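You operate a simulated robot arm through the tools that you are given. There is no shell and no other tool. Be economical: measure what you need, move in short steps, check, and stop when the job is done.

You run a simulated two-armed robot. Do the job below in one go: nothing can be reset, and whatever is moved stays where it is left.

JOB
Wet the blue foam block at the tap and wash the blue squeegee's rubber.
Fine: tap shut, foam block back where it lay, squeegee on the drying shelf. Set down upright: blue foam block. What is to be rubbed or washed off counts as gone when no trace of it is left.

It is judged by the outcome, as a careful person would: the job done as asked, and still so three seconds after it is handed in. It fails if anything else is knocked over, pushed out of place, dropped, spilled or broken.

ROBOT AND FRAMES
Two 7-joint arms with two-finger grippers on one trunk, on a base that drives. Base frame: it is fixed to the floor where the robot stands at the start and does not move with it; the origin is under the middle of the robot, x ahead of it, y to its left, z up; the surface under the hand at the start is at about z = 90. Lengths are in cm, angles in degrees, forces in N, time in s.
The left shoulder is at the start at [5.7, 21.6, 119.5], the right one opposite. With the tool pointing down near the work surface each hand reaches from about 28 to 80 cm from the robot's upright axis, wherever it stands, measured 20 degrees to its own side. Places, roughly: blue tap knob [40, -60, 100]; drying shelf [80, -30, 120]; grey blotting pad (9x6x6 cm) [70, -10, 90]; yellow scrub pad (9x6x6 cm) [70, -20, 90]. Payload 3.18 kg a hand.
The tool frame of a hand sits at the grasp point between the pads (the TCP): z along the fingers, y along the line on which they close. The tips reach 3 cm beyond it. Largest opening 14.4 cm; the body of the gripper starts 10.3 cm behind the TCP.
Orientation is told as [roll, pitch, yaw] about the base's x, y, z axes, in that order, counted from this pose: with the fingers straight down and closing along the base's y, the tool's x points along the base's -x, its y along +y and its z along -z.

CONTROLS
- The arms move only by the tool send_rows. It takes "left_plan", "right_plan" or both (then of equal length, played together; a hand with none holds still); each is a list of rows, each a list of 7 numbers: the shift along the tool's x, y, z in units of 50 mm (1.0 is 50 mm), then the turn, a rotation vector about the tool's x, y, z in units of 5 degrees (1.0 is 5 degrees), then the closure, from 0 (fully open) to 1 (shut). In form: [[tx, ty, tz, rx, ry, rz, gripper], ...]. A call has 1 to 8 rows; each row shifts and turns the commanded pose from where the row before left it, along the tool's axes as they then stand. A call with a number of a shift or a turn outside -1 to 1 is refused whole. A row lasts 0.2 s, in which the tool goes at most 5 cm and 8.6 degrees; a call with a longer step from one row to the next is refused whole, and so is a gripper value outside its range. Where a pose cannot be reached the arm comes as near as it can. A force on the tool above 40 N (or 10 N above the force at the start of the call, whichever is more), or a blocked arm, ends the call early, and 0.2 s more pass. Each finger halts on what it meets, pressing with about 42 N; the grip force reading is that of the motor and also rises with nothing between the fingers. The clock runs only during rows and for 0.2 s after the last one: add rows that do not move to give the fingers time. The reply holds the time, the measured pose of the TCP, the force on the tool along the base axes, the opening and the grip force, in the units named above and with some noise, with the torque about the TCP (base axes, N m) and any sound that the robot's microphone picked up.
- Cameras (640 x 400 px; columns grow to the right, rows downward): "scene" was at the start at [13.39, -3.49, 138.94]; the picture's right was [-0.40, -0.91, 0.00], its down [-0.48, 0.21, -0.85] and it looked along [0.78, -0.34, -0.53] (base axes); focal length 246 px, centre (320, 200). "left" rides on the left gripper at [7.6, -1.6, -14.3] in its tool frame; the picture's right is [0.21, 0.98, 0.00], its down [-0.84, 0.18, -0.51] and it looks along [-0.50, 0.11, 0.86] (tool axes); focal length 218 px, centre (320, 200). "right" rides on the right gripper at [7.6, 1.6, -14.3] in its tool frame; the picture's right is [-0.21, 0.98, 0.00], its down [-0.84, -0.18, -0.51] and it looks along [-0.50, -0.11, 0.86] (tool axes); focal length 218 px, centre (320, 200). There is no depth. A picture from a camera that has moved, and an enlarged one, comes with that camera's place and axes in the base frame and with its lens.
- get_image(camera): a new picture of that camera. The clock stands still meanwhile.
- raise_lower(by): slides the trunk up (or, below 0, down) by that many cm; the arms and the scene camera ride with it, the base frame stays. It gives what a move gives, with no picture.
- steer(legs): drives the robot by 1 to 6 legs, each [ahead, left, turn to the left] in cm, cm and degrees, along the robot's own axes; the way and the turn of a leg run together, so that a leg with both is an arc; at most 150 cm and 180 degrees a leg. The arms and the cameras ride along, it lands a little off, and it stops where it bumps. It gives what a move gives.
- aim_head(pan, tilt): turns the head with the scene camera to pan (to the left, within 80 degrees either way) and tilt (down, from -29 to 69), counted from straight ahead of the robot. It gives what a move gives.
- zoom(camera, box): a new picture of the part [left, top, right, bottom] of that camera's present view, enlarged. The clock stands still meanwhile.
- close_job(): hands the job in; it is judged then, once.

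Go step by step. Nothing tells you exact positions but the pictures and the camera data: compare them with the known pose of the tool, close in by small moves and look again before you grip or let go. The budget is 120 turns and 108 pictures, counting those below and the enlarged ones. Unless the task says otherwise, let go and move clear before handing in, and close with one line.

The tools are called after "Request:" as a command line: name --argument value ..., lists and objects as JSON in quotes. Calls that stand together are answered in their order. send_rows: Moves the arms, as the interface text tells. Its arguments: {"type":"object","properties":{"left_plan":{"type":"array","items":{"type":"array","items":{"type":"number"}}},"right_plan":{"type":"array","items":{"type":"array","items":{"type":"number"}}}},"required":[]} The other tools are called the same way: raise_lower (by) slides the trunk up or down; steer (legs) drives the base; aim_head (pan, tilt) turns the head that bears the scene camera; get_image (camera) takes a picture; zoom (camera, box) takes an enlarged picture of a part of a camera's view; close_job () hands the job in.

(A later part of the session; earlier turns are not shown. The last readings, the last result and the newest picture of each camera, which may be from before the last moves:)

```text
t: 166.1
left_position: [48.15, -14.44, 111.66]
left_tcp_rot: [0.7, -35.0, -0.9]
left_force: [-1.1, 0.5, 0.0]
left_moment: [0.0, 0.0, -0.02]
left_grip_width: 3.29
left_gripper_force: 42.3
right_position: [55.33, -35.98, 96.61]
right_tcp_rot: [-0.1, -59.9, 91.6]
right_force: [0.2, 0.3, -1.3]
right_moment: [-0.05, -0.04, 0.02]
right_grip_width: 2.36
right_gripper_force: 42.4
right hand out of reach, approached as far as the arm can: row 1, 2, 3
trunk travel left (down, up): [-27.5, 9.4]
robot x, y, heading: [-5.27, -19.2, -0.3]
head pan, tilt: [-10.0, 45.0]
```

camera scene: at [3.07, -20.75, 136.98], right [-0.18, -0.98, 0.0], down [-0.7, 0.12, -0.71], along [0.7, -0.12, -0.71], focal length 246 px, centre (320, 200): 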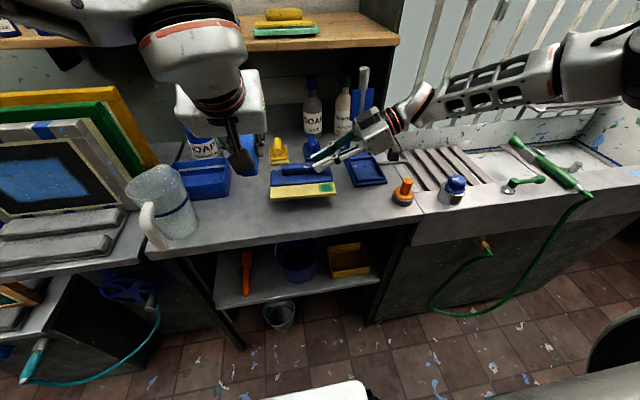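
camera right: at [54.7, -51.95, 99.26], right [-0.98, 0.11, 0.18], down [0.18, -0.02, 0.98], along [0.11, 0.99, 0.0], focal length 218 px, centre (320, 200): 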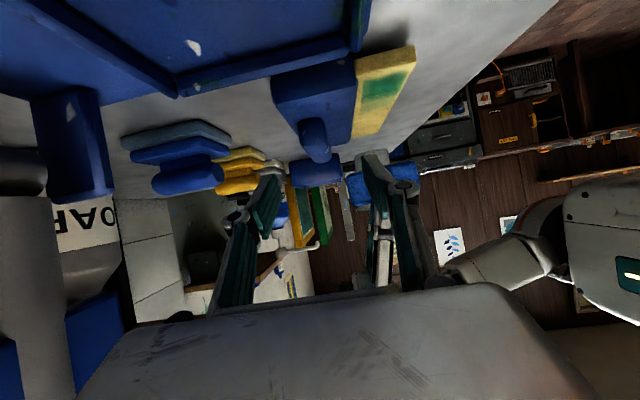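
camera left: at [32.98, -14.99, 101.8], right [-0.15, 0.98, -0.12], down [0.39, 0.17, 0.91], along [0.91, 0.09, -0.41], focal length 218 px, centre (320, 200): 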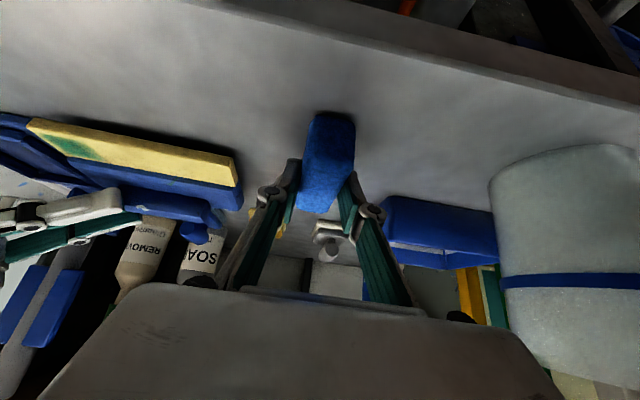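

Request:
steer --legs '[[3.5, 2, 0]]'

Request:
send_rows --right_plan '[[0.1, 0.1, 0.05, 0, 0, 0, 0.95], [0.08, 0, 0.05, 0, 0, 0, 0.95], [0, 0, 0, 0, 0, 0, 0.95]]'

Request:
aim_head --pan -20 --tilt 45

Request:
get_image --camera "scene"

```text
t: 167.0
left_position: [51.79, -12.33, 111.53]
left_tcp_rot: [0.6, -35.0, -0.7]
left_force: [1.0, 0.8, 0.4]
left_moment: [-0.02, 0.02, -0.02]
left_grip_width: 3.27
left_gripper_force: 41.6
right_position: [58.94, -34.13, 96.64]
right_tcp_rot: [0.0, -59.9, 91.6]
right_force: [0.5, 1.2, -2.2]
right_moment: [-0.1, -0.01, 0.06]
right_grip_width: 2.35
right_gripper_force: 41.8
trunk travel left (down, up): [-27.5, 9.4]
robot x, y, heading: [-2.24, -17.66, 0.0]
head pan, tilt: [-10.0, 45.0]
```

```text
t: 167.8
left_position: [51.51, -12.52, 111.68]
left_tcp_rot: [0.7, -35.1, -0.8]
left_force: [-0.1, -0.6, -0.7]
left_moment: [-0.02, 0.0, -0.02]
left_grip_width: 3.28
left_gripper_force: 42.0
right_position: [58.19, -34.21, 96.13]
right_tcp_rot: [-0.7, -60.1, 91.9]
right_force: [7.2, -2.9, 16.6]
right_moment: [1.01, 0.12, -0.4]
right_grip_width: 2.32
right_gripper_force: 42.2
trunk travel left (down, up): [-27.5, 9.4]
robot x, y, heading: [-2.04, -18.02, -0.3]
head pan, tilt: [-10.0, 45.0]
```

```text
t: 168.5
left_position: [51.48, -12.44, 111.61]
left_tcp_rot: [0.8, -35.2, -0.9]
left_force: [0.8, 0.2, 0.2]
left_moment: [0.0, 0.03, -0.01]
left_grip_width: 3.28
left_gripper_force: 42.4
right_position: [58.18, -34.28, 96.0]
right_tcp_rot: [-0.7, -60.1, 92.0]
right_force: [10.2, -4.6, 28.9]
right_moment: [0.68, -0.07, -0.34]
right_grip_width: 2.34
right_gripper_force: 41.4
trunk travel left (down, up): [-27.5, 9.4]
robot x, y, heading: [-2.62, -17.98, -0.2]
head pan, tilt: [-20.0, 45.0]
```

```text
8 pictures are left
camera scene: at [10.41, -20.35, 137.02], right [-0.34, -0.94, 0.0], down [-0.66, 0.24, -0.71], along [0.66, -0.24, -0.71], focal length 246 px, centre (320, 200)
```

scene: 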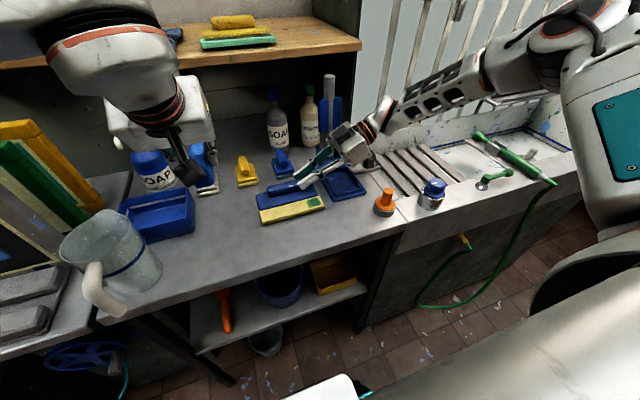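

The squeegee is flat on the bench with only a small patch left. I lift it slightly, shift it 5 cm left with the base (away from the stand), set it down and release.

Request:
send_rows --right_plan '[[-0.2, 0, -0.12, 0, 0, 0, 0.95], [0, 0, 0, 0, 0, 0, 0.95]]'

Request:
steer --legs '[[0, 5, 0]]'

Request:
send_rows --right_plan '[[0.1, 0, 0.06, 0, 0, 0, 0.95], [0.05, 0, 0.03, 0, 0, 0, 0.95], [0, 0, 0, 0, 0, 0, 0.95]]'

```text
t: 169.1
left_position: [51.67, -12.58, 111.57]
left_tcp_rot: [0.7, -35.0, -1.0]
left_force: [-0.4, 0.3, -0.8]
left_moment: [-0.01, 0.01, -0.01]
left_grip_width: 3.29
left_gripper_force: 42.2
right_position: [58.15, -34.37, 96.47]
right_tcp_rot: [0.0, -59.8, 91.5]
right_force: [0.1, -0.4, -2.1]
right_moment: [-0.14, -0.03, -0.01]
right_grip_width: 2.34
right_gripper_force: 42.1
trunk travel left (down, up): [-27.5, 9.4]
robot x, y, heading: [-2.39, -17.6, -0.4]
head pan, tilt: [-20.0, 45.0]
```

```text
t: 170.2
left_position: [51.7, -7.47, 111.59]
left_tcp_rot: [0.7, -35.1, -0.9]
left_force: [0.5, -0.3, 0.6]
left_moment: [-0.05, -0.01, 0.01]
left_grip_width: 3.29
left_gripper_force: 41.2
right_position: [58.31, -29.28, 96.81]
right_tcp_rot: [-0.2, -59.9, 91.7]
right_force: [0.7, -0.2, -2.2]
right_moment: [-0.09, 0.0, 0.01]
right_grip_width: 2.32
right_gripper_force: 41.8
trunk travel left (down, up): [-27.5, 9.4]
robot x, y, heading: [-2.43, -12.7, -0.3]
head pan, tilt: [-20.0, 45.0]
```

```text
t: 171.0
left_position: [51.64, -7.52, 111.6]
left_tcp_rot: [0.7, -35.2, -0.8]
left_force: [0.2, -0.4, -0.7]
left_moment: [0.02, 0.01, -0.02]
left_grip_width: 3.26
left_gripper_force: 42.1
right_position: [58.37, -29.39, 96.09]
right_tcp_rot: [-0.4, -60.1, 91.7]
right_force: [0.6, -1.5, 5.7]
right_moment: [-0.36, 0.26, 0.08]
right_grip_width: 2.34
right_gripper_force: 41.6
trunk travel left (down, up): [-27.5, 9.4]
robot x, y, heading: [-2.24, -12.9, -0.3]
head pan, tilt: [-20.0, 45.0]
```

Request:
send_rows --right_plan '[[0, 0, 0, 0, 0, 0, 0.8], [0, 0, 0, 0, 0, 0, 0.6], [0, 0, 0, 0, 0, 0, 0.6], [0, 0, -0.8, 0, 0, 0, 0.6], [0, 0, -0.8, 0, 0, 0, 0.65], [0, 0, 0, 0, 0, 0, 0.65]]'

Request:
steer --legs '[[-2, -10, 0]]'

Request:
zoom --camera "scene" --box '[200, 120, 400, 245]'

```text
t: 172.4
left_position: [51.72, -7.6, 111.65]
left_tcp_rot: [0.7, -35.1, -1.0]
left_force: [-0.3, -0.4, 0.0]
left_moment: [-0.01, 0.0, 0.01]
left_grip_width: 3.29
left_gripper_force: 42.4
right_position: [58.44, -36.37, 99.93]
right_tcp_rot: [-0.2, -59.9, 91.5]
right_force: [-0.5, -0.3, -0.2]
right_moment: [-0.04, -0.02, -0.02]
right_grip_width: 5.03
right_gripper_force: 0.1
trunk travel left (down, up): [-27.5, 9.4]
robot x, y, heading: [-2.52, -13.17, -0.4]
head pan, tilt: [-20.0, 45.0]
```

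```text
t: 174.0
left_position: [49.64, -17.59, 111.75]
left_tcp_rot: [0.8, -35.1, -0.9]
left_force: [-0.6, -0.2, -0.2]
left_moment: [0.01, 0.01, 0.01]
left_grip_width: 3.24
left_gripper_force: 42.2
right_position: [56.53, -46.22, 99.9]
right_tcp_rot: [-0.2, -59.9, 91.7]
right_force: [-0.7, -0.4, -0.2]
right_moment: [0.01, 0.01, -0.03]
right_grip_width: 5.01
right_gripper_force: 0.0
trunk travel left (down, up): [-27.5, 9.4]
robot x, y, heading: [-4.25, -22.58, -0.2]
head pan, tilt: [-20.0, 45.0]
```

```text
3.20 times, centred on (300, 182) of scene
camera zoom: at [8.5, -25.47, 136.99], right [-0.34, -0.94, 0.0], down [-0.66, 0.24, -0.71], along [0.66, -0.24, -0.71], focal length 786 px, centre (384, 256)
```

zoom: 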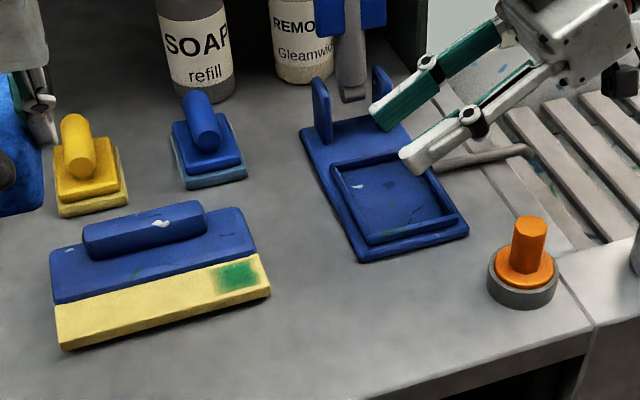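

Now I place the right fingertips as a stop just at the squeegee's right edge (y≈−31).

Request:
send_rows --right_plan '[[-0.087, 0, 0.735, 0, 0, 0, 0.65], [-0.087, 0, 0.735, 0, 0, 0, 0.65], [-0.087, 0, 0.735, 0, 0, 0, 0.65], [0.04, 0, 0.25, 0, 0, 0, 0.65], [0.04, 0, 0.22, 0, 0, 0, 0.65], [0, 0, 0, 0, 0, 0, 0.65]]'

```text
t: 175.4
left_position: [49.67, -17.54, 111.67]
left_tcp_rot: [0.7, -35.1, -0.9]
left_force: [0.6, 0.0, 0.2]
left_moment: [-0.02, 0.0, -0.02]
left_grip_width: 3.26
left_gripper_force: 42.0
right_position: [54.34, -35.35, 95.68]
right_tcp_rot: [-0.3, -59.9, 91.7]
right_force: [-0.6, -0.4, -0.5]
right_moment: [0.01, 0.01, -0.02]
right_grip_width: 5.02
right_gripper_force: 0.1
right hand out of reach, approached as far as the arm can: row 3, 4, 5
trunk travel left (down, up): [-27.5, 9.4]
robot x, y, heading: [-4.33, -23.18, -0.4]
head pan, tilt: [-20.0, 45.0]
```

Request:
send_rows --right_plan '[[0.3, 0, -0.55, 0, 0, 0, 0.65], [0.3, 0, -0.55, 0, 0, 0, 0.65]]'

Request:
steer --legs '[[2, 5, 0]]'

Request:
send_rows --right_plan '[[-0.1, 0, 0.25, 0, 0, 0, 0.65], [0.1, 0, 0.25, 0, 0, 0, 0.65], [0, 0, 0, 0, 0, 0, 0.65]]'

```text
t: 176.0
left_position: [49.65, -17.69, 111.67]
left_tcp_rot: [0.7, -35.0, -1.0]
left_force: [0.3, -0.1, -0.8]
left_moment: [-0.02, -0.01, -0.02]
left_grip_width: 3.27
left_gripper_force: 41.8
right_position: [54.31, -41.66, 95.91]
right_tcp_rot: [-0.1, -59.8, 91.6]
right_force: [0.5, -0.6, -0.5]
right_moment: [0.0, 0.01, -0.04]
right_grip_width: 5.01
right_gripper_force: 0.1
trunk travel left (down, up): [-27.5, 9.4]
robot x, y, heading: [-4.38, -22.73, 0.1]
head pan, tilt: [-20.0, 45.0]
```

```text
t: 177.1
left_position: [51.64, -12.73, 111.68]
left_tcp_rot: [0.6, -35.0, -0.9]
left_force: [-0.5, 0.2, -1.5]
left_moment: [0.02, -0.04, 0.0]
left_grip_width: 3.27
left_gripper_force: 41.5
right_position: [56.37, -36.58, 95.85]
right_tcp_rot: [-0.3, -59.8, 91.5]
right_force: [-0.2, -0.4, -0.4]
right_moment: [-0.01, -0.02, -0.03]
right_grip_width: 5.04
right_gripper_force: 0.0
trunk travel left (down, up): [-27.5, 9.4]
robot x, y, heading: [-2.1, -17.79, 0.1]
head pan, tilt: [-20.0, 45.0]
```

```text
t: 177.9
left_position: [51.66, -12.6, 111.66]
left_tcp_rot: [0.7, -35.1, -0.8]
left_force: [-1.0, 0.0, 0.7]
left_moment: [0.0, 0.0, 0.02]
left_grip_width: 3.27
left_gripper_force: 42.3
right_position: [56.37, -34.47, 94.85]
right_tcp_rot: [-0.2, -59.9, 91.7]
right_force: [0.7, -0.5, 0.4]
right_moment: [-0.05, -0.07, 0.03]
right_grip_width: 5.02
right_gripper_force: 0.0
trunk travel left (down, up): [-27.5, 9.4]
robot x, y, heading: [-2.78, -17.69, -0.1]
head pan, tilt: [-20.0, 45.0]
```

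Request:
send_rows --right_plan '[[0.18, 0, 0.105, 0, 0, 0, 0.65], [-0.05, 0, 0.09, 0, 0, 0, 0.65], [0, 0, 0, 0, 0, 0, 0.65]]'

Request:
send_rows --left_plan '[[0, 0.85, 0, 0, 1, 0, 0.85], [0, 0, 0, 0, 1, 0, 0.85], [0, 0, 0, 0, 1, 0, 0.85], [0, 0, 0, 0, 1, 0, 0.85], [0, 0, 0, 0, 1, 0, 0.85], [0, 0, 0, 0, 1, 0, 0.85], [0, 0, 0, 0, 1, 0, 0.85], [0, 0, 0, 0, 0, 0, 0.85]]'

```text
t: 178.7
left_position: [51.64, -12.58, 111.72]
left_tcp_rot: [0.7, -35.2, -0.8]
left_force: [0.3, 0.0, -1.1]
left_moment: [0.0, 0.02, 0.0]
left_grip_width: 3.27
left_gripper_force: 41.9
right_position: [56.15, -33.99, 93.68]
right_tcp_rot: [-0.4, -59.9, 91.7]
right_force: [0.8, -1.6, 1.9]
right_moment: [0.04, -0.1, -0.05]
right_grip_width: 5.07
right_gripper_force: 0.7
trunk travel left (down, up): [-27.5, 9.4]
robot x, y, heading: [-2.42, -17.64, -0.2]
head pan, tilt: [-20.0, 45.0]
```

```text
t: 180.5
left_position: [51.72, -8.44, 111.63]
left_tcp_rot: [0.7, 0.0, -0.4]
left_force: [0.3, -0.6, -0.2]
left_moment: [0.02, 0.02, -0.01]
left_grip_width: 3.23
left_gripper_force: 42.3
right_position: [56.23, -34.1, 93.67]
right_tcp_rot: [-0.3, -59.8, 91.6]
right_force: [-0.2, -0.2, -0.6]
right_moment: [0.0, 0.02, -0.01]
right_grip_width: 5.02
right_gripper_force: 0.0
trunk travel left (down, up): [-27.5, 9.4]
robot x, y, heading: [-2.19, -17.61, 0.1]
head pan, tilt: [-20.0, 45.0]
```

The stop is in place. I set the foam down near its place (tilting back so it lies flat) and regrip it upright.

Request:
send_rows --left_plan '[[0, -0.5, 0, 0, -1, 0, 0.85], [0, 0, 0, 0, -1, 0, 0.85], [0, 0, 0, 0, -1, 0, 0.85], [0, 0, 0, 0, -1, 0, 0.85], [0, 0, 0, 0, -1, 0, 0.85], [0, 0, 0, 0, -1, 0, 0.85], [0, 0, 0, 0, -1, 0, 0.85]]'

Request:
send_rows --left_plan '[[0.68, 0, 0.52, 0, 0, 0, 0.85], [0.68, 0, 0.52, 0, 0, 0, 0.85], [0.68, 0, 0.52, 0, 0, 0, 0.85], [0.6, 0, 0.42, 0, 0, 0, 0.85], [0, 0, 0, 0, 0, 0, 0.85]]'

```text
t: 182.1
left_position: [51.67, -10.97, 111.65]
left_tcp_rot: [0.7, -35.2, -0.8]
left_force: [-0.5, -0.1, -0.5]
left_moment: [0.02, -0.01, 0.05]
left_grip_width: 3.26
left_gripper_force: 42.6
right_position: [56.27, -34.14, 93.57]
right_tcp_rot: [-0.3, -60.0, 91.7]
right_force: [-0.4, 0.1, 0.2]
right_moment: [0.01, 0.0, 0.02]
right_grip_width: 5.03
right_gripper_force: 0.1
trunk travel left (down, up): [-27.5, 9.4]
robot x, y, heading: [-2.07, -17.62, -0.2]
head pan, tilt: [-20.0, 45.0]
```

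```text
t: 183.3
left_position: [46.35, -10.7, 95.96]
left_tcp_rot: [0.7, -35.0, -0.9]
left_force: [0.5, 0.0, 0.7]
left_moment: [0.01, 0.01, 0.01]
left_grip_width: 3.3
left_gripper_force: 42.1
right_position: [56.22, -34.12, 93.65]
right_tcp_rot: [-0.4, -59.9, 91.8]
right_force: [0.4, 0.8, 0.8]
right_moment: [0.0, 0.04, 0.0]
right_grip_width: 5.06
right_gripper_force: 0.1
trunk travel left (down, up): [-27.5, 9.4]
robot x, y, heading: [-2.68, -17.76, -0.1]
head pan, tilt: [-20.0, 45.0]
```

Request:
send_rows --left_plan '[[0.08, 0, 0.12, 0, 0, 0, 0.85], [0.04, 0, 0.06, 0, 0, 0, 0.85], [0, 0, 0, 0, 0, 0, 0.85]]'

Request:
send_rows --left_plan '[[0, 0, 0, 0, 0, 0, 0.7], [0, 0, 0, 0, 0, 0, 0.5], [0, 0, 0, 0, 0, 0, 0.5], [-0.4, 0, -0.57, 0, 0, 0, 0.5], [0, 0, 0, 0, 1, 0, 0.5], [0, 0, 0, 0, 1, 0, 0.5], [0, 0, 0, 0, 1, 0, 0.5], [0, 0, 0, 0, 1, 0, 0.5]]'

Request:
send_rows --left_plan '[[0, 0, 0, 0, 1, 0, 0.5], [0, 0, 0, 0, 1, 0, 0.5], [0, 0, 0, 0, 1, 0, 0.5], [0, 0, 0, 0, 0, 0, 0.5]]'

Request:
get_image --camera "left"

```text
t: 184.1
left_position: [46.58, -10.69, 94.93]
left_tcp_rot: [0.6, -35.1, -0.9]
left_force: [0.5, -0.4, -0.1]
left_moment: [0.0, 0.01, 0.02]
left_grip_width: 3.29
left_gripper_force: 41.5
right_position: [56.31, -34.11, 93.66]
right_tcp_rot: [-0.4, -59.9, 91.6]
right_force: [0.6, -0.6, 0.6]
right_moment: [-0.01, 0.0, -0.05]
right_grip_width: 5.02
right_gripper_force: 0.1
trunk travel left (down, up): [-27.5, 9.4]
robot x, y, heading: [-1.84, -17.48, -0.3]
head pan, tilt: [-20.0, 45.0]
```

```text
t: 185.9
left_position: [46.57, -10.67, 98.27]
left_tcp_rot: [0.5, -15.0, -0.8]
left_force: [0.0, 0.2, -0.4]
left_moment: [-0.01, 0.02, -0.04]
left_grip_width: 7.19
left_gripper_force: 0.1
right_position: [56.29, -34.08, 93.62]
right_tcp_rot: [-0.3, -59.9, 91.6]
right_force: [-0.1, -1.0, 0.8]
right_moment: [-0.01, 0.01, -0.01]
right_grip_width: 5.06
right_gripper_force: 0.0
trunk travel left (down, up): [-27.5, 9.4]
robot x, y, heading: [-2.55, -18.16, -0.3]
head pan, tilt: [-20.0, 45.0]
```

```text
t: 186.9
left_position: [46.58, -10.67, 98.35]
left_tcp_rot: [0.6, 0.1, -0.5]
left_force: [0.4, -0.5, -0.1]
left_moment: [0.0, -0.01, 0.02]
left_grip_width: 7.18
left_gripper_force: 0.0
right_position: [56.15, -33.95, 93.55]
right_tcp_rot: [-0.4, -59.9, 91.7]
right_force: [-0.3, 0.2, -0.2]
right_moment: [0.0, -0.03, 0.01]
right_grip_width: 5.03
right_gripper_force: 0.0
trunk travel left (down, up): [-27.5, 9.4]
robot x, y, heading: [-2.25, -17.68, -0.2]
head pan, tilt: [-20.0, 45.0]
```

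```text
6 pictures are left
camera left: at [38.81, -12.41, 112.61], right [-0.2, 0.98, 0.01], down [0.84, 0.17, 0.51], along [0.5, 0.11, -0.86], focal length 218 px, centre (320, 200)
```

left: 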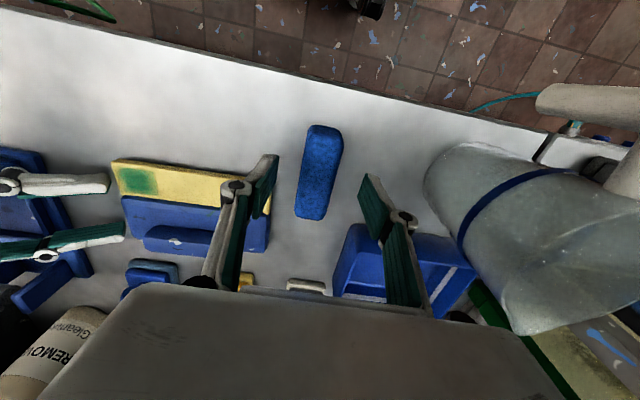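

Request:
send_rows --left_plan '[[0.13, 0, 0.37, 0, 0, 0, 0.5], [0, 0, 0.36, 0, 0, 0, 0.5], [0, 0, 0, 0, 0, 0, 0.7], [0, 0, 0, 0, 0, 0, 0.85], [0, 0, 0, 0, 0, 0, 0.85], [0, 0, 0, 0, 0, 0, 0.85]]'

Request:
send_rows --left_plan '[[0, 0, -0.8, 0, 0, 0, 0.85], [0, 0, -0.8, 0, 0, 0, 0.85], [-0.13, -0.85, 0, 0, 0, 0, 0.85], [-0.13, -0.85, 0, 0, 0, 0, 0.85], [0, -0.85, 0, 0, 0, 0, 0.85], [0, -0.7, 0, 0, 0, 0, 0.85], [0, 0, 0.5, 0, 0, 0, 0.85], [0, 0, 0.5, 0, 0, 0, 0.85]]'

Request:
send_rows --left_plan '[[0, 0, 0.06, 0, 0, 0, 0.85], [0, 0, 0, 0, 0, 0, 0.85]]'

```text
t: 188.3
left_position: [45.91, -10.63, 94.73]
left_tcp_rot: [0.6, -0.1, -0.5]
left_force: [-0.6, 0.0, 0.3]
left_moment: [-0.02, -0.04, 0.01]
left_grip_width: 3.27
left_gripper_force: 41.9
right_position: [56.22, -34.01, 93.72]
right_tcp_rot: [-0.3, -59.8, 91.6]
right_force: [0.0, -0.3, 0.7]
right_moment: [-0.03, -0.04, 0.04]
right_grip_width: 5.03
right_gripper_force: 0.0
trunk travel left (down, up): [-27.5, 9.4]
robot x, y, heading: [-2.21, -17.87, -0.2]
head pan, tilt: [-20.0, 45.0]
```

```text
t: 190.1
left_position: [47.24, -26.92, 97.45]
left_tcp_rot: [0.6, -0.1, -0.5]
left_force: [0.0, -0.5, -0.5]
left_moment: [0.04, 0.01, 0.02]
left_grip_width: 3.26
left_gripper_force: 41.8
right_position: [56.2, -34.09, 93.59]
right_tcp_rot: [-0.3, -59.9, 91.5]
right_force: [-0.2, 0.8, -0.4]
right_moment: [-0.05, 0.02, -0.01]
right_grip_width: 5.03
right_gripper_force: 0.1
trunk travel left (down, up): [-27.5, 9.4]
robot x, y, heading: [-2.48, -17.62, 0.1]
head pan, tilt: [-20.0, 45.0]
```

```text
t: 190.7
left_position: [46.97, -26.92, 97.31]
left_tcp_rot: [0.6, -0.1, -0.6]
left_force: [0.5, -0.1, -0.9]
left_moment: [0.01, -0.02, -0.02]
left_grip_width: 3.28
left_gripper_force: 41.5
right_position: [56.16, -34.16, 93.68]
right_tcp_rot: [-0.3, -60.0, 91.6]
right_force: [-0.4, -0.8, 0.0]
right_moment: [-0.01, -0.03, 0.0]
right_grip_width: 5.03
right_gripper_force: 0.0
trunk travel left (down, up): [-27.5, 9.4]
robot x, y, heading: [-2.37, -17.21, -0.2]
head pan, tilt: [-20.0, 45.0]
```

Request:
send_rows --left_plan '[[0, 0, 0.05, 0, 0, 0, 0.85], [0, 0, 0, 0, 0, 0, 0.85]]'

Request:
send_rows --left_plan '[[0, 0, 0.04, 0, 0, 0, 0.85], [0, 0, 0, 0, 0, 0, 0.85]]'

Request:
send_rows --left_plan '[[0, 0, 0.03, 0, 0, 0, 0.85], [0, 0, 0, 0, 0, 0, 0.85]]'

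```text
t: 191.3
left_position: [47.26, -26.98, 96.91]
left_tcp_rot: [0.6, -0.1, -0.5]
left_force: [0.6, -0.6, -0.8]
left_moment: [0.05, -0.03, 0.03]
left_grip_width: 3.28
left_gripper_force: 42.0
right_position: [56.26, -34.12, 93.52]
right_tcp_rot: [-0.3, -59.9, 91.6]
right_force: [0.3, 0.0, -0.8]
right_moment: [-0.04, 0.02, 0.01]
right_grip_width: 5.05
right_gripper_force: 0.0
trunk travel left (down, up): [-27.5, 9.4]
robot x, y, heading: [-2.67, -17.84, -0.5]
head pan, tilt: [-20.0, 45.0]
```

```text
t: 191.9
left_position: [47.16, -26.89, 96.78]
left_tcp_rot: [0.6, -0.1, -0.5]
left_force: [0.6, -0.6, -0.3]
left_moment: [0.0, 0.0, -0.01]
left_grip_width: 3.29
left_gripper_force: 42.2
right_position: [56.24, -34.13, 93.68]
right_tcp_rot: [-0.2, -59.9, 91.6]
right_force: [-0.6, -0.5, 0.7]
right_moment: [-0.03, -0.01, 0.0]
right_grip_width: 5.04
right_gripper_force: 0.0
trunk travel left (down, up): [-27.5, 9.4]
robot x, y, heading: [-2.15, -17.86, -0.4]
head pan, tilt: [-20.0, 45.0]
```

```text
t: 192.5
left_position: [47.05, -26.93, 96.66]
left_tcp_rot: [0.6, -0.1, -0.4]
left_force: [-0.6, 0.2, 1.0]
left_moment: [-0.02, -0.1, -0.01]
left_grip_width: 3.25
left_gripper_force: 41.7
right_position: [56.3, -34.07, 93.7]
right_tcp_rot: [-0.2, -59.9, 91.5]
right_force: [0.0, -0.2, 0.8]
right_moment: [0.02, -0.02, -0.02]
right_grip_width: 5.05
right_gripper_force: 0.1
trunk travel left (down, up): [-27.5, 9.4]
robot x, y, heading: [-2.11, -17.69, -0.2]
head pan, tilt: [-20.0, 45.0]
```

Just touching. A bit more pressure and stroke toward the stop.

Request:
send_rows --left_plan '[[0, 0, 0.03, 0, 0, 0, 0.85], [0, -0.15, 0, 0, 0, 0, 0.85], [0, -0.2, 0, 0, 0, 0, 0.85], [0, -0.2, 0, 0, 0, 0, 0.85], [0, -0.1, 0, 0, 0, 0, 0.85], [0, 0, 0, 0, 0, 0, 0.85]]'

```text
t: 193.9
left_position: [47.42, -29.83, 96.53]
left_tcp_rot: [0.6, -0.2, 0.2]
left_force: [2.0, 22.9, 14.1]
left_moment: [0.75, -0.68, 1.55]
left_grip_width: 3.28
left_gripper_force: 41.6
right_position: [56.25, -34.34, 93.65]
right_tcp_rot: [-0.5, -59.6, 91.7]
right_force: [-7.2, -27.8, 5.2]
right_moment: [0.0, 0.19, 1.29]
right_grip_width: 5.11
right_gripper_force: 10.6
trunk travel left (down, up): [-27.5, 9.4]
robot x, y, heading: [-2.28, -17.74, -0.1]
head pan, tilt: [-20.0, 45.0]
```

Request:
send_rows --left_plan '[[0, 0.05, -0.12, 0, 0, 0, 0.85], [0, 0.35, 0, 0, 0, 0, 0.85], [0, 0.25, 0, 0, 0, 0, 0.85], [0, 0, 0.12, 0, 0, 0, 0.85], [0, -0.2, 0, 0, 0, 0, 0.85], [0, -0.2, 0, 0, 0, 0, 0.85], [0, -0.2, 0, 0, 0, 0, 0.85], [0, 0, 0, 0, 0, 0, 0.85]]'

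Request:
send_rows --left_plan '[[0, 0.05, -0.12, 0, 0, 0, 0.85], [0, 0.35, 0, 0, 0, 0, 0.85], [0, 0.25, 0, 0, 0, 0, 0.85], [0, 0, 0.125, 0, 0, 0, 0.85], [0, -0.2, 0, 0, 0, 0, 0.85], [0, -0.2, 0, 0, 0, 0, 0.85], [0, -0.2, 0, 0, 0, 0, 0.85], [0, 0, 0, 0, 0, 0, 0.85]]'

Request:
send_rows --left_plan '[[0, 0.05, -0.5, 0, 0, 0, 0.85], [0, 0.5, -0.7, 0, 0, 0, 0.85], [0, 0.9, -0.4, 0, 0, 0, 0.85], [0, 0.9, 0, 0, 0, 0, 0.85], [0, 0.9, 0, 0, 0, 0, 0.85], [0, 0, 0, 0, 0, 0, 0.85]]'

Request:
zoom --camera "scene" --box '[200, 120, 400, 245]'

```text
t: 195.7
left_position: [47.33, -29.65, 96.59]
left_tcp_rot: [0.5, -0.1, -0.1]
left_force: [-2.1, 14.5, 6.7]
left_moment: [0.46, -0.38, 0.83]
left_grip_width: 3.25
left_gripper_force: 41.8
right_position: [56.18, -34.17, 93.59]
right_tcp_rot: [-0.5, -59.8, 91.7]
right_force: [-0.3, -12.9, 0.2]
right_moment: [-0.06, 0.14, 0.44]
right_grip_width: 5.18
right_gripper_force: 0.5
trunk travel left (down, up): [-27.5, 9.4]
robot x, y, heading: [-2.16, -17.62, -0.1]
head pan, tilt: [-20.0, 45.0]
```

```text
t: 197.5
left_position: [47.16, -29.58, 96.43]
left_tcp_rot: [0.6, 0.0, -0.2]
left_force: [-1.2, 11.0, 6.6]
left_moment: [0.41, -0.35, 0.64]
left_grip_width: 3.3
left_gripper_force: 41.6
right_position: [56.24, -34.35, 93.62]
right_tcp_rot: [-0.4, -59.9, 91.7]
right_force: [-0.1, -9.8, 0.2]
right_moment: [-0.08, 0.04, 0.3]
right_grip_width: 5.06
right_gripper_force: 0.1
trunk travel left (down, up): [-27.5, 9.4]
robot x, y, heading: [-2.28, -17.75, -0.3]
head pan, tilt: [-20.0, 45.0]
```

```text
t: 198.9
left_position: [47.12, -13.46, 104.5]
left_tcp_rot: [0.6, 0.0, -0.6]
left_force: [0.0, 0.0, -0.4]
left_moment: [0.04, 0.02, 0.01]
left_grip_width: 3.27
left_gripper_force: 41.8
right_position: [56.21, -34.15, 93.55]
right_tcp_rot: [-0.3, -59.8, 91.6]
right_force: [-0.4, -0.2, 0.1]
right_moment: [-0.01, -0.04, -0.05]
right_grip_width: 5.03
right_gripper_force: 0.1
trunk travel left (down, up): [-27.5, 9.4]
robot x, y, heading: [-2.29, -17.31, -0.2]
head pan, tilt: [-20.0, 45.0]
```

```text
3.20 times, centred on (300, 182) of scene
camera zoom: at [10.51, -20.62, 136.99], right [-0.35, -0.94, 0.0], down [-0.66, 0.25, -0.71], along [0.66, -0.24, -0.71], focal length 786 px, centre (384, 256)
```

zoom: 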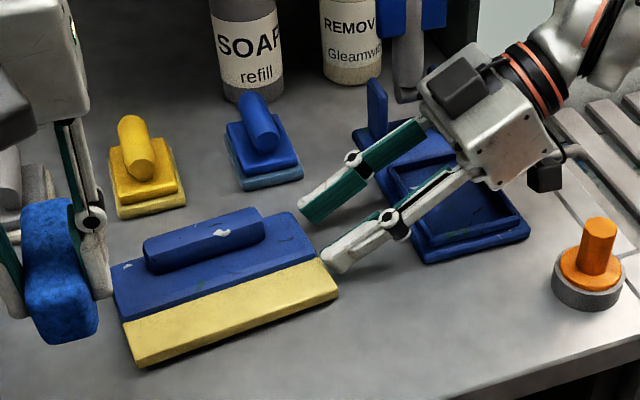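

The rubber is clean. Next I set the foam block back where it lay.

Request:
send_rows --left_plan '[[0.18, 0.52, 0, 0, 0, 0, 0.85], [0, 0.52, 0, 0, 0, 0, 0.85], [0, 0, 0.6, 0, 0, 0, 0.85], [0, 0, 0.6, 0, 0, 0, 0.85], [0, 0, 0.5, 0, 0, 0, 0.85], [0, 0, 0.2, 0, 0, 0, 0.85], [0, 0, 0, 0, 0, 0, 0.85]]'

Request:
send_rows --left_plan '[[0, 0, 0.03, 0, 0, 0, 0.85], [0, 0, 0, 0, 0, 0, 0.75], [0, 0, 0, 0, 0, 0, 0.6], [0, 0, 0, 0, 0, 0, 0.5], [0, 0, -0.6, 0, 0, 0, 0.5], [0, 0, -0.9, 0, 0, 0, 0.5], [0, 0, -0.9, 0, 0, 0, 0.5], [0, 0, -0.9, 0, 0, 0, 0.5]]'

```text
t: 200.5
left_position: [46.31, -8.34, 95.16]
left_tcp_rot: [0.6, -0.1, -0.5]
left_force: [-0.2, 1.2, -0.3]
left_moment: [0.0, -0.04, -0.03]
left_grip_width: 3.26
left_gripper_force: 42.2
right_position: [56.15, -34.07, 93.63]
right_tcp_rot: [-0.3, -59.9, 91.6]
right_force: [0.9, 0.3, 0.5]
right_moment: [0.02, 0.0, -0.05]
right_grip_width: 5.06
right_gripper_force: 0.1
trunk travel left (down, up): [-27.5, 9.4]
robot x, y, heading: [-2.15, -17.94, -0.3]
head pan, tilt: [-20.0, 45.0]
```

```text
t: 202.3
left_position: [46.35, -8.46, 111.63]
left_tcp_rot: [0.5, -0.1, -0.6]
left_force: [-0.2, 0.6, 0.0]
left_moment: [0.0, -0.03, -0.02]
left_grip_width: 7.19
left_gripper_force: 0.1
right_position: [56.21, -34.15, 93.72]
right_tcp_rot: [-0.3, -59.9, 91.7]
right_force: [-0.2, -0.5, -0.4]
right_moment: [-0.01, 0.0, -0.02]
right_grip_width: 5.05
right_gripper_force: 0.1
trunk travel left (down, up): [-27.5, 9.4]
robot x, y, heading: [-2.41, -18.0, 0.2]
head pan, tilt: [-20.0, 45.0]
```

Foam is back. Now for the squeegee: I retreat the right hand, turn it upright, and shift the base left so it comes over the handle's middle.

Request:
send_rows --right_plan '[[-0.38, 0, -0.68, 0, 0, 0, 0.55], [-0.38, 0, -0.68, 0, 0, 0, 0.5], [-0.38, 0, -0.68, 0, 0, 0, 0.5], [0, 0, 0, 0, 1, 0, 0.5], [0, 0, 0, 0, 1, 0, 0.5], [0, 0, 0, 0, 1, 0, 0.5], [0, 0, 0, 0, 1, 0, 0.5], [0, 0, 0, 0, 1, 0, 0.5]]' --left_plan '[[0, 0, -0.9, 0, 0, 0, 0.5], [0, 0, -0.9, 0, 0, 0, 0.5], [0, 0, -0.6, 0, 0, 0, 0.5], [0, 0, 0, 0, 0, 0, 0.5], [0, 0, 0, 0, 0, 0, 0.5], [0, 0, 0, 0, 0, 0, 0.5], [0, 0, 0, 0, 0, 0, 0.5], [0, 0, 0, 0, 0, 0, 0.5]]'

Request:
send_rows --right_plan '[[0, 0, 0, 0, 1, 0, 0.5], [0, 0, 0, 0, 1, 0, 0.5], [0, 0, 0, 0, 1, 0, 0.5], [0, 0, 0, 0, 1, 0, 0.5], [0, 0, 0, 0, 1, 0, 0.5], [0, 0, 0, 0, 1, 0, 0.5], [0, 0, 0, 0, 1, 0, 0.5], [0, 0, 0, 0, 0, 0, 0.5]]'

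```text
t: 204.1
left_position: [46.56, -8.43, 123.61]
left_tcp_rot: [0.5, -0.1, -0.6]
left_force: [1.4, 0.2, -0.4]
left_moment: [0.0, -0.01, 0.02]
left_grip_width: 7.19
left_gripper_force: 0.0
right_position: [56.43, -39.91, 103.62]
right_tcp_rot: [-0.1, -34.9, 91.5]
right_force: [0.2, 0.6, 0.0]
right_moment: [0.04, -0.03, -0.02]
right_grip_width: 7.22
right_gripper_force: 0.0
trunk travel left (down, up): [-27.5, 9.4]
robot x, y, heading: [-2.17, -17.77, -0.1]
head pan, tilt: [-20.0, 45.0]
```

```text
t: 205.9
left_position: [46.4, -8.39, 123.48]
left_tcp_rot: [0.6, -0.1, -0.5]
left_force: [-0.1, 0.6, -0.7]
left_moment: [-0.01, -0.03, 0.0]
left_grip_width: 7.21
left_gripper_force: 0.0
right_position: [56.3, -39.91, 103.68]
right_tcp_rot: [0.0, 0.1, 91.4]
right_force: [-0.2, 0.2, 0.5]
right_moment: [0.05, 0.0, 0.0]
right_grip_width: 7.21
right_gripper_force: 0.1
trunk travel left (down, up): [-27.5, 9.4]
robot x, y, heading: [-2.35, -17.99, -0.2]
head pan, tilt: [-20.0, 45.0]
```

Request:
steer --legs '[[1.2, 17.3, 0]]'

Request:
send_rows --right_plan '[[0, 0, 0, 0, 0, -0.7, 0.5], [0, 0, 0, 0, 0, 0, 0.5]]'

Request:
get_image --camera "right"

```text
t: 208.1
left_position: [47.81, 9.03, 123.67]
left_tcp_rot: [0.6, -0.1, -0.6]
left_force: [0.9, 0.2, 0.0]
left_moment: [-0.02, -0.04, -0.01]
left_grip_width: 7.21
left_gripper_force: 0.1
right_position: [57.59, -22.45, 103.5]
right_tcp_rot: [-0.1, 0.2, 91.4]
right_force: [-0.7, -0.3, -0.4]
right_moment: [-0.04, 0.0, -0.03]
right_grip_width: 7.18
right_gripper_force: 0.0
trunk travel left (down, up): [-27.5, 9.4]
robot x, y, heading: [-0.87, -0.28, -0.5]
head pan, tilt: [-20.0, 45.0]
```

```text
t: 208.7
left_position: [47.77, 9.06, 123.51]
left_tcp_rot: [0.6, 0.0, -0.5]
left_force: [0.0, -0.4, -0.4]
left_moment: [-0.02, 0.01, 0.01]
left_grip_width: 7.21
left_gripper_force: 0.2
right_position: [57.58, -22.61, 103.62]
right_tcp_rot: [-0.1, 0.1, 94.8]
right_force: [-0.9, 0.9, 0.5]
right_moment: [0.04, -0.03, 0.01]
right_grip_width: 7.18
right_gripper_force: 0.0
trunk travel left (down, up): [-27.5, 9.4]
robot x, y, heading: [-1.0, -0.21, -0.5]
head pan, tilt: [-20.0, 45.0]
```

```text
4 pictures are left
camera right: at [56.56, -30.24, 117.86], right [-0.99, 0.12, 0.0], down [0.11, 0.86, 0.51], along [0.06, 0.5, -0.86], focal length 218 px, centre (320, 200)
```

right: 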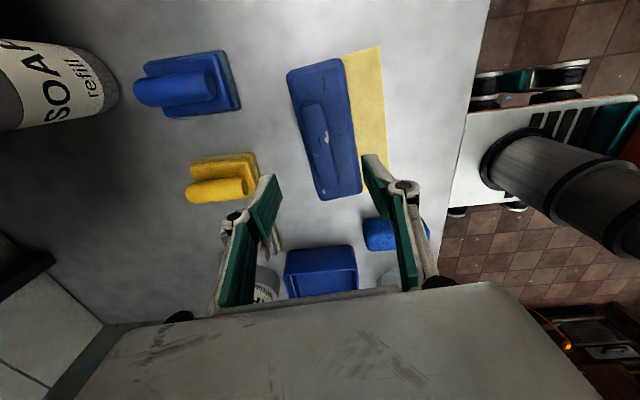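

Request:
send_rows --right_plan '[[0.11, 0.08, 0.5, 0, 0, 0, 0.5], [0, 0, 0.5, 0, 0, 0, 0.5], [0, 0, 0.48, 0, 0, 0, 0.5], [0, 0, 0, 0, 0, 0, 0.65], [0, 0, 0, 0, 0, 0, 0.8], [0, 0, 0, 0, 0, 0, 0.95], [0, 0, 0, 0, 0, 0, 0.95]]'

Request:
raise_lower --by 9

```text
t: 210.3
left_position: [47.72, 9.01, 123.48]
left_tcp_rot: [0.6, -0.1, -0.5]
left_force: [0.7, -0.1, 0.1]
left_moment: [0.0, 0.0, -0.01]
left_grip_width: 7.22
left_gripper_force: 0.0
right_position: [57.14, -23.23, 96.32]
right_tcp_rot: [-0.2, -0.1, 94.8]
right_force: [0.3, 0.0, -0.5]
right_moment: [0.01, 0.0, 0.03]
right_grip_width: 2.34
right_gripper_force: 42.6
trunk travel left (down, up): [-27.5, 9.4]
robot x, y, heading: [-1.2, 0.01, -0.4]
head pan, tilt: [-20.0, 45.0]
```

```text
t: 211.5
left_position: [47.76, 8.91, 132.54]
left_tcp_rot: [0.6, -0.1, -0.5]
left_force: [-0.6, -0.5, 0.0]
left_moment: [0.0, -0.02, 0.0]
left_grip_width: 7.21
left_gripper_force: 0.1
right_position: [57.13, -23.22, 106.89]
right_tcp_rot: [-2.0, 0.1, 94.9]
right_force: [-0.3, 0.2, -1.3]
right_moment: [-0.01, -0.03, -0.01]
right_grip_width: 2.33
right_gripper_force: 42.1
trunk travel left (down, up): [-36.5, 0.4]
robot x, y, heading: [-0.96, -0.12, 0.0]
head pan, tilt: [-20.0, 45.0]
```

Squeegee gripped and lifted. I raise it above shelf height.

Request:
send_rows --right_plan '[[0, 0, -0.9, 0, 0, 0, 0.95], [0, 0, -0.9, 0, 0, 0, 0.95], [0, 0, -0.9, 0, 0, 0, 0.95], [0.7, 0, -0.6, 0, 0, 0, 0.95], [0.8, 0, -0.5, 0, 0, 0, 0.95], [0.8, 0, -0.5, 0, 0, 0, 0.95], [0.5, 0, -0.5, 0, 0, 0, 0.95], [0, 0, 0, 0, 0, 0, 0.95]]'

Request:
aim_head --pan -15 --tilt 22

Request:
get_image --camera "scene"

```text
t: 213.3
left_position: [47.76, 9.01, 132.54]
left_tcp_rot: [0.6, -0.1, -0.4]
left_force: [0.7, -0.7, 0.7]
left_moment: [-0.04, 0.01, -0.01]
left_grip_width: 7.19
left_gripper_force: 0.0
right_position: [57.52, -37.15, 130.96]
right_tcp_rot: [-2.0, 0.1, 94.9]
right_force: [-0.4, -0.7, -2.2]
right_moment: [0.01, -0.05, 0.0]
right_grip_width: 2.34
right_gripper_force: 41.3
trunk travel left (down, up): [-36.5, 0.4]
robot x, y, heading: [-1.04, -0.2, -0.5]
head pan, tilt: [-20.0, 45.0]
```

```text
t: 214.2
left_position: [47.79, 9.07, 132.5]
left_tcp_rot: [0.6, 0.0, -0.4]
left_force: [-0.4, -0.2, 0.7]
left_moment: [0.0, 0.0, -0.01]
left_grip_width: 7.21
left_gripper_force: 0.1
right_position: [57.5, -37.11, 131.0]
right_tcp_rot: [-2.0, 0.1, 95.0]
right_force: [-0.5, 0.6, -0.9]
right_moment: [0.03, -0.01, -0.03]
right_grip_width: 2.34
right_gripper_force: 42.0
trunk travel left (down, up): [-36.5, 0.4]
robot x, y, heading: [-0.4, -0.61, -0.3]
head pan, tilt: [-15.0, 22.0]
```

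```text
3 pictures are left
camera scene: at [12.09, -2.69, 149.56], right [-0.26, -0.96, 0.0], down [-0.36, 0.1, -0.93], along [0.89, -0.24, -0.38], focal length 246 px, centre (320, 200)
```

scene: 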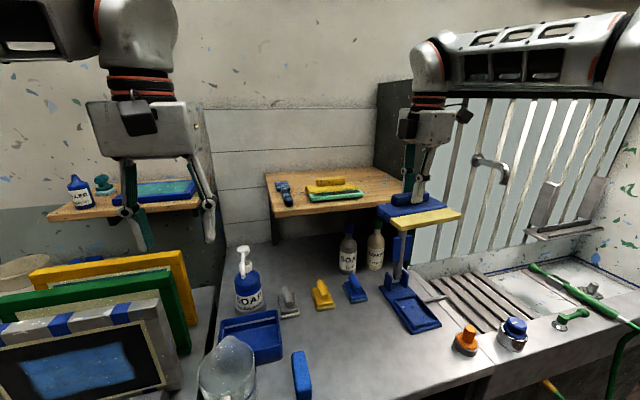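

The shelf is free on its right, y −38…−56, x 77–113. I level and align the hand, tuck the left hand back, and drive toward it.

Request:
send_rows --right_plan '[[0, 0, 0, -0.4, 0, 0.95, 0.95], [0, 0, 0, 0, 0, 0, 0.95]]' --left_plan '[[0.9, 0, 0, 0, 0, 0, 0.5], [0.9, 0, 0, 0, 0, 0, 0.5]]'

Request:
steer --legs '[[0, -10, 0], [14, 0, 0]]'

```text
t: 214.8
left_position: [38.66, 8.95, 132.38]
left_tcp_rot: [0.6, -0.2, -0.5]
left_force: [-0.7, 0.2, -0.1]
left_moment: [0.02, -0.06, 0.0]
left_grip_width: 7.16
left_gripper_force: 0.0
right_position: [57.5, -37.14, 131.17]
right_tcp_rot: [0.0, 0.0, 90.2]
right_force: [-1.0, 0.5, -2.2]
right_moment: [-0.03, -0.06, -0.02]
right_grip_width: 2.34
right_gripper_force: 41.3
trunk travel left (down, up): [-36.5, 0.4]
robot x, y, heading: [-0.73, -0.33, -0.1]
head pan, tilt: [-15.0, 22.0]
```

```text
t: 217.4
left_position: [52.39, -1.07, 132.37]
left_tcp_rot: [0.5, 0.0, -0.2]
left_force: [-0.3, -0.3, 0.0]
left_moment: [0.01, 0.01, -0.01]
left_grip_width: 7.21
left_gripper_force: 0.1
right_position: [71.2, -47.07, 130.85]
right_tcp_rot: [0.1, 0.0, 90.4]
right_force: [0.4, -0.4, -1.9]
right_moment: [0.0, 0.0, 0.0]
right_grip_width: 2.34
right_gripper_force: 41.4
trunk travel left (down, up): [-36.5, 0.4]
robot x, y, heading: [12.61, -10.15, 0.1]
head pan, tilt: [-15.0, 22.0]
stopped in leg 2: the robot was blocked; the commanded pose is now the measured one
```

The base touched something just at the end; I back off 1 cm and extend the arm over the shelf.

Request:
steer --legs '[[-1, 0, 0]]'

Request:
send_rows --right_plan '[[0, -0.8, 0, 0, 0, 0, 0.95], [0, -0.8, 0, 0, 0, 0, 0.95], [0, -0.8, 0, 0, 0, 0, 0.95], [0, -0.8, 0, 0, 0, 0, 0.95], [0, 0, 0, 0, 0, 0, 0.95]]'

Request:
get_image --camera "scene"

```text
t: 218.1
left_position: [51.3, -0.97, 132.4]
left_tcp_rot: [0.7, -0.1, -0.2]
left_force: [0.3, 0.0, 0.6]
left_moment: [0.0, 0.04, 0.02]
left_grip_width: 7.22
left_gripper_force: 0.1
right_position: [70.21, -46.99, 130.98]
right_tcp_rot: [0.1, 0.0, 90.4]
right_force: [-0.1, 0.4, -2.1]
right_moment: [0.02, -0.01, 0.04]
right_grip_width: 2.32
right_gripper_force: 42.4
trunk travel left (down, up): [-36.5, 0.4]
robot x, y, heading: [11.46, -10.35, 0.0]
head pan, tilt: [-15.0, 22.0]
```

```text
t: 219.3
left_position: [51.21, -0.89, 132.39]
left_tcp_rot: [0.6, -0.1, -0.3]
left_force: [0.1, -0.9, 0.3]
left_moment: [0.01, 0.0, -0.03]
left_grip_width: 7.2
left_gripper_force: 0.2
right_position: [74.75, -47.02, 130.97]
right_tcp_rot: [0.0, 0.4, 91.0]
right_force: [0.7, 0.6, -1.4]
right_moment: [-0.01, -0.04, 0.03]
right_grip_width: 2.34
right_gripper_force: 42.0
right hand out of reach, approached as far as the arm can: row 2, 3, 4
trunk travel left (down, up): [-36.5, 0.4]
robot x, y, heading: [11.75, -10.14, 0.0]
head pan, tilt: [-15.0, 22.0]
```

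```text
2 pictures are left
camera scene: at [24.6, -12.76, 149.57], right [-0.26, -0.97, 0.0], down [-0.36, 0.1, -0.93], along [0.9, -0.24, -0.37], focal length 246 px, centre (320, 200)
```

scene: 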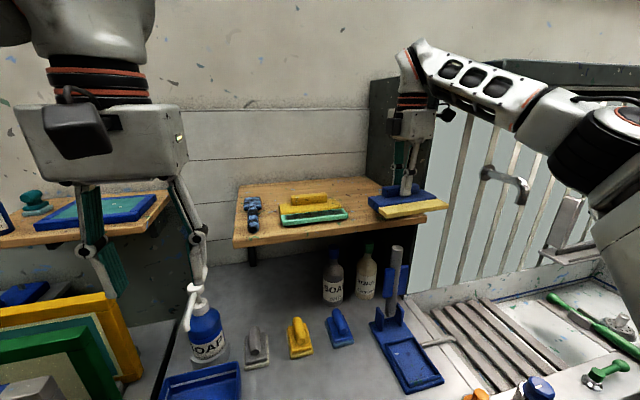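

The arm is at its reach limit. I back away, bring the hand outward, turn the base 40° left so the right shoulder comes forward, then approach again.

Request:
send_rows --right_plan '[[0, 0.9, 0, 0, 0, 0, 0.95], [0, 0.5, 0, 0, 0, 0, 0.95]]'

Request:
steer --legs '[[-25, 0, 0]]'

Request:
send_rows --right_plan '[[0.8, 0.5, 0, 0, 0, 0, 0.95], [0.8, 0.5, 0, 0, 0, 0, 0.95], [0.8, 0.5, 0, 0, 0, 0, 0.95], [0.8, 0.4, 0, 0, 0, 0, 0.95], [0, 0, 0, 0, 0, 0, 0.95]]'

Request:
steer --legs '[[0, 0, 40]]'

```text
t: 219.9
left_position: [51.23, -0.87, 132.36]
left_tcp_rot: [0.6, 0.0, -0.1]
left_force: [-0.4, 0.3, -0.1]
left_moment: [0.01, 0.04, -0.01]
left_grip_width: 7.19
left_gripper_force: 0.0
right_position: [67.75, -46.88, 130.79]
right_tcp_rot: [0.0, 0.0, 90.3]
right_force: [0.8, -0.4, -2.3]
right_moment: [-0.04, -0.01, 0.0]
right_grip_width: 2.35
right_gripper_force: 42.3
trunk travel left (down, up): [-36.5, 0.4]
robot x, y, heading: [11.48, -10.59, 0.1]
head pan, tilt: [-15.0, 22.0]
```

```text
t: 221.8
left_position: [26.61, -0.85, 132.41]
left_tcp_rot: [0.6, -0.2, -0.1]
left_force: [0.6, -0.4, -0.1]
left_moment: [0.04, -0.02, 0.01]
left_grip_width: 7.21
left_gripper_force: 0.1
right_position: [43.23, -46.92, 130.8]
right_tcp_rot: [0.1, 0.0, 90.5]
right_force: [-0.1, -0.3, -1.0]
right_moment: [-0.02, -0.04, 0.02]
right_grip_width: 2.33
right_gripper_force: 42.3
trunk travel left (down, up): [-36.5, 0.4]
robot x, y, heading: [-13.38, -10.81, 0.0]
head pan, tilt: [-15.0, 22.0]
```

```text
t: 222.9
left_position: [26.72, -0.92, 132.38]
left_tcp_rot: [0.6, 0.0, -0.1]
left_force: [1.4, 0.3, 0.3]
left_moment: [0.0, 0.03, 0.04]
left_grip_width: 7.2
left_gripper_force: 0.1
right_position: [34.06, -63.09, 130.62]
right_tcp_rot: [0.2, 0.0, 90.6]
right_force: [-0.1, 0.5, -1.5]
right_moment: [0.01, -0.02, -0.02]
right_grip_width: 2.32
right_gripper_force: 42.1
trunk travel left (down, up): [-36.5, 0.4]
robot x, y, heading: [-13.2, -10.73, -0.0]
head pan, tilt: [-15.0, 22.0]
```

```text
t: 225.2
left_position: [10.84, 22.57, 132.28]
left_tcp_rot: [0.5, -0.1, 40.3]
left_force: [0.0, 0.5, -0.5]
left_moment: [0.03, 0.0, -0.04]
left_grip_width: 7.22
left_gripper_force: 0.1
right_position: [56.94, -20.09, 130.65]
right_tcp_rot: [0.0, 0.0, 131.0]
right_force: [-0.8, 0.3, -2.3]
right_moment: [0.03, -0.05, 0.01]
right_grip_width: 2.37
right_gripper_force: 41.9
trunk travel left (down, up): [-36.5, 0.4]
robot x, y, heading: [-13.32, -10.57, 40.6]
head pan, tilt: [-15.0, 22.0]
```

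Request:
send_rows --right_plan '[[0, 0, 0, 0, 0, 1, 0.95], [0, 0, 0, 0, 0, 1, 0.95], [0, 0, 0, 0, 0, 1, 0.95], [0, 0, 0, 0, 0, 1, 0.95], [0, 0, 0, 0, 0, 1, 0.95], [0, 0, 0, 0, 0, 1, 0.95], [0, 0, 0, 0, 0, 1, 0.95], [0, 0, 0, 0, 0, 1, 0.95]]'

Request:
steer --legs '[[-16.9, -19.7, 0], [12.1, -10.4, 0]]'

```text
t: 227.0
left_position: [10.85, 22.49, 132.33]
left_tcp_rot: [0.6, -0.1, 40.3]
left_force: [1.2, -0.4, 0.4]
left_moment: [0.01, -0.03, 0.04]
left_grip_width: 7.2
left_gripper_force: 0.1
right_position: [56.93, -20.15, 130.62]
right_tcp_rot: [-0.1, 0.0, 90.8]
right_force: [0.0, 1.2, -1.7]
right_moment: [-0.02, -0.01, 0.0]
right_grip_width: 2.34
right_gripper_force: 42.1
trunk travel left (down, up): [-36.5, 0.4]
robot x, y, heading: [-13.21, -10.64, 40.5]
head pan, tilt: [-15.0, 22.0]
```

```text
t: 230.6
left_position: [26.94, -3.48, 132.32]
left_tcp_rot: [0.6, -0.2, 40.4]
left_force: [0.3, 0.0, -0.4]
left_moment: [-0.01, 0.03, 0.0]
left_grip_width: 7.19
left_gripper_force: 0.0
right_position: [73.12, -46.13, 130.6]
right_tcp_rot: [0.0, 0.0, 91.0]
right_force: [0.3, 0.0, -1.6]
right_moment: [0.0, 0.0, 0.05]
right_grip_width: 2.35
right_gripper_force: 42.2
trunk travel left (down, up): [-36.5, 0.4]
robot x, y, heading: [2.85, -36.65, 40.7]
head pan, tilt: [-15.0, 22.0]
```

Request:
steer --legs '[[3.8, -3.25, 0]]'

Request:
send_rows --right_plan '[[0, -0.6, 0, 0, 0, 0.1, 0.95], [0, -0.6, 0, 0, 0, 0.1, 0.95], [0, -0.4, 0, 0, 0, 0, 0.95], [0, 0, 0, 0, 0, 0, 0.95]]'

Request:
aim_head --pan -47 --tilt 22

Request:
zoom --camera "scene" --box '[160, 70, 480, 270]'

```text
t: 231.5
left_position: [28.99, -3.59, 132.34]
left_tcp_rot: [0.7, -0.1, 40.5]
left_force: [-0.1, 1.0, 0.4]
left_moment: [-0.03, 0.08, 0.02]
left_grip_width: 7.21
left_gripper_force: 0.0
right_position: [75.16, -46.04, 130.45]
right_tcp_rot: [0.3, 0.0, 91.1]
right_force: [0.3, 0.3, -2.2]
right_moment: [0.03, 0.01, 0.0]
right_grip_width: 2.29
right_gripper_force: 41.6
trunk travel left (down, up): [-36.5, 0.4]
robot x, y, heading: [4.98, -36.52, 40.8]
head pan, tilt: [-15.0, 22.0]
stopped in leg 1: the robot was blocked; the commanded pose is now the measured one
```

```text
t: 232.0
left_position: [28.45, -3.4, 132.42]
left_tcp_rot: [0.5, -0.1, 40.5]
left_force: [-1.1, -0.1, -0.6]
left_moment: [0.02, 0.01, 0.0]
left_grip_width: 7.18
left_gripper_force: 0.0
right_position: [77.33, -45.81, 130.81]
right_tcp_rot: [0.9, -0.2, 89.2]
right_force: [-11.4, 5.3, 0.2]
right_moment: [-0.93, -1.92, -0.99]
right_grip_width: 2.32
right_gripper_force: 42.1
trunk travel left (down, up): [-36.5, 0.4]
robot x, y, heading: [4.74, -36.53, 40.6]
head pan, tilt: [-15.0, 22.0]
stopped in row 2 (right hand): the force on the tool passed its limit at 87 N (the readings are from after the stop); the commanded pose is now the measured one
```

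```text
t: 232.9
left_position: [28.39, -3.4, 132.43]
left_tcp_rot: [0.4, -0.2, 40.6]
left_force: [0.0, 0.0, 0.0]
left_moment: [0.03, -0.01, 0.02]
left_grip_width: 7.19
left_gripper_force: 0.1
right_position: [77.33, -45.84, 130.86]
right_tcp_rot: [0.8, -0.1, 89.2]
right_force: [-16.2, 6.9, -5.2]
right_moment: [-0.81, -2.62, -1.38]
right_grip_width: 2.35
right_gripper_force: 41.9
trunk travel left (down, up): [-36.5, 0.4]
robot x, y, heading: [5.01, -36.6, 40.9]
head pan, tilt: [-47.0, 22.0]
```

```text
2.00 times, centred on (320, 170) of scene
camera zoom: at [16.86, -34.79, 149.59], right [-0.11, -0.99, 0.0], down [-0.37, 0.04, -0.93], along [0.92, -0.1, -0.37], focal length 491 px, centre (320, 260)
```

zoom: 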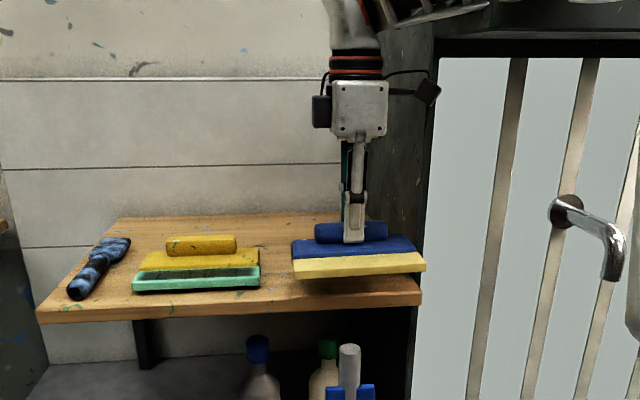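

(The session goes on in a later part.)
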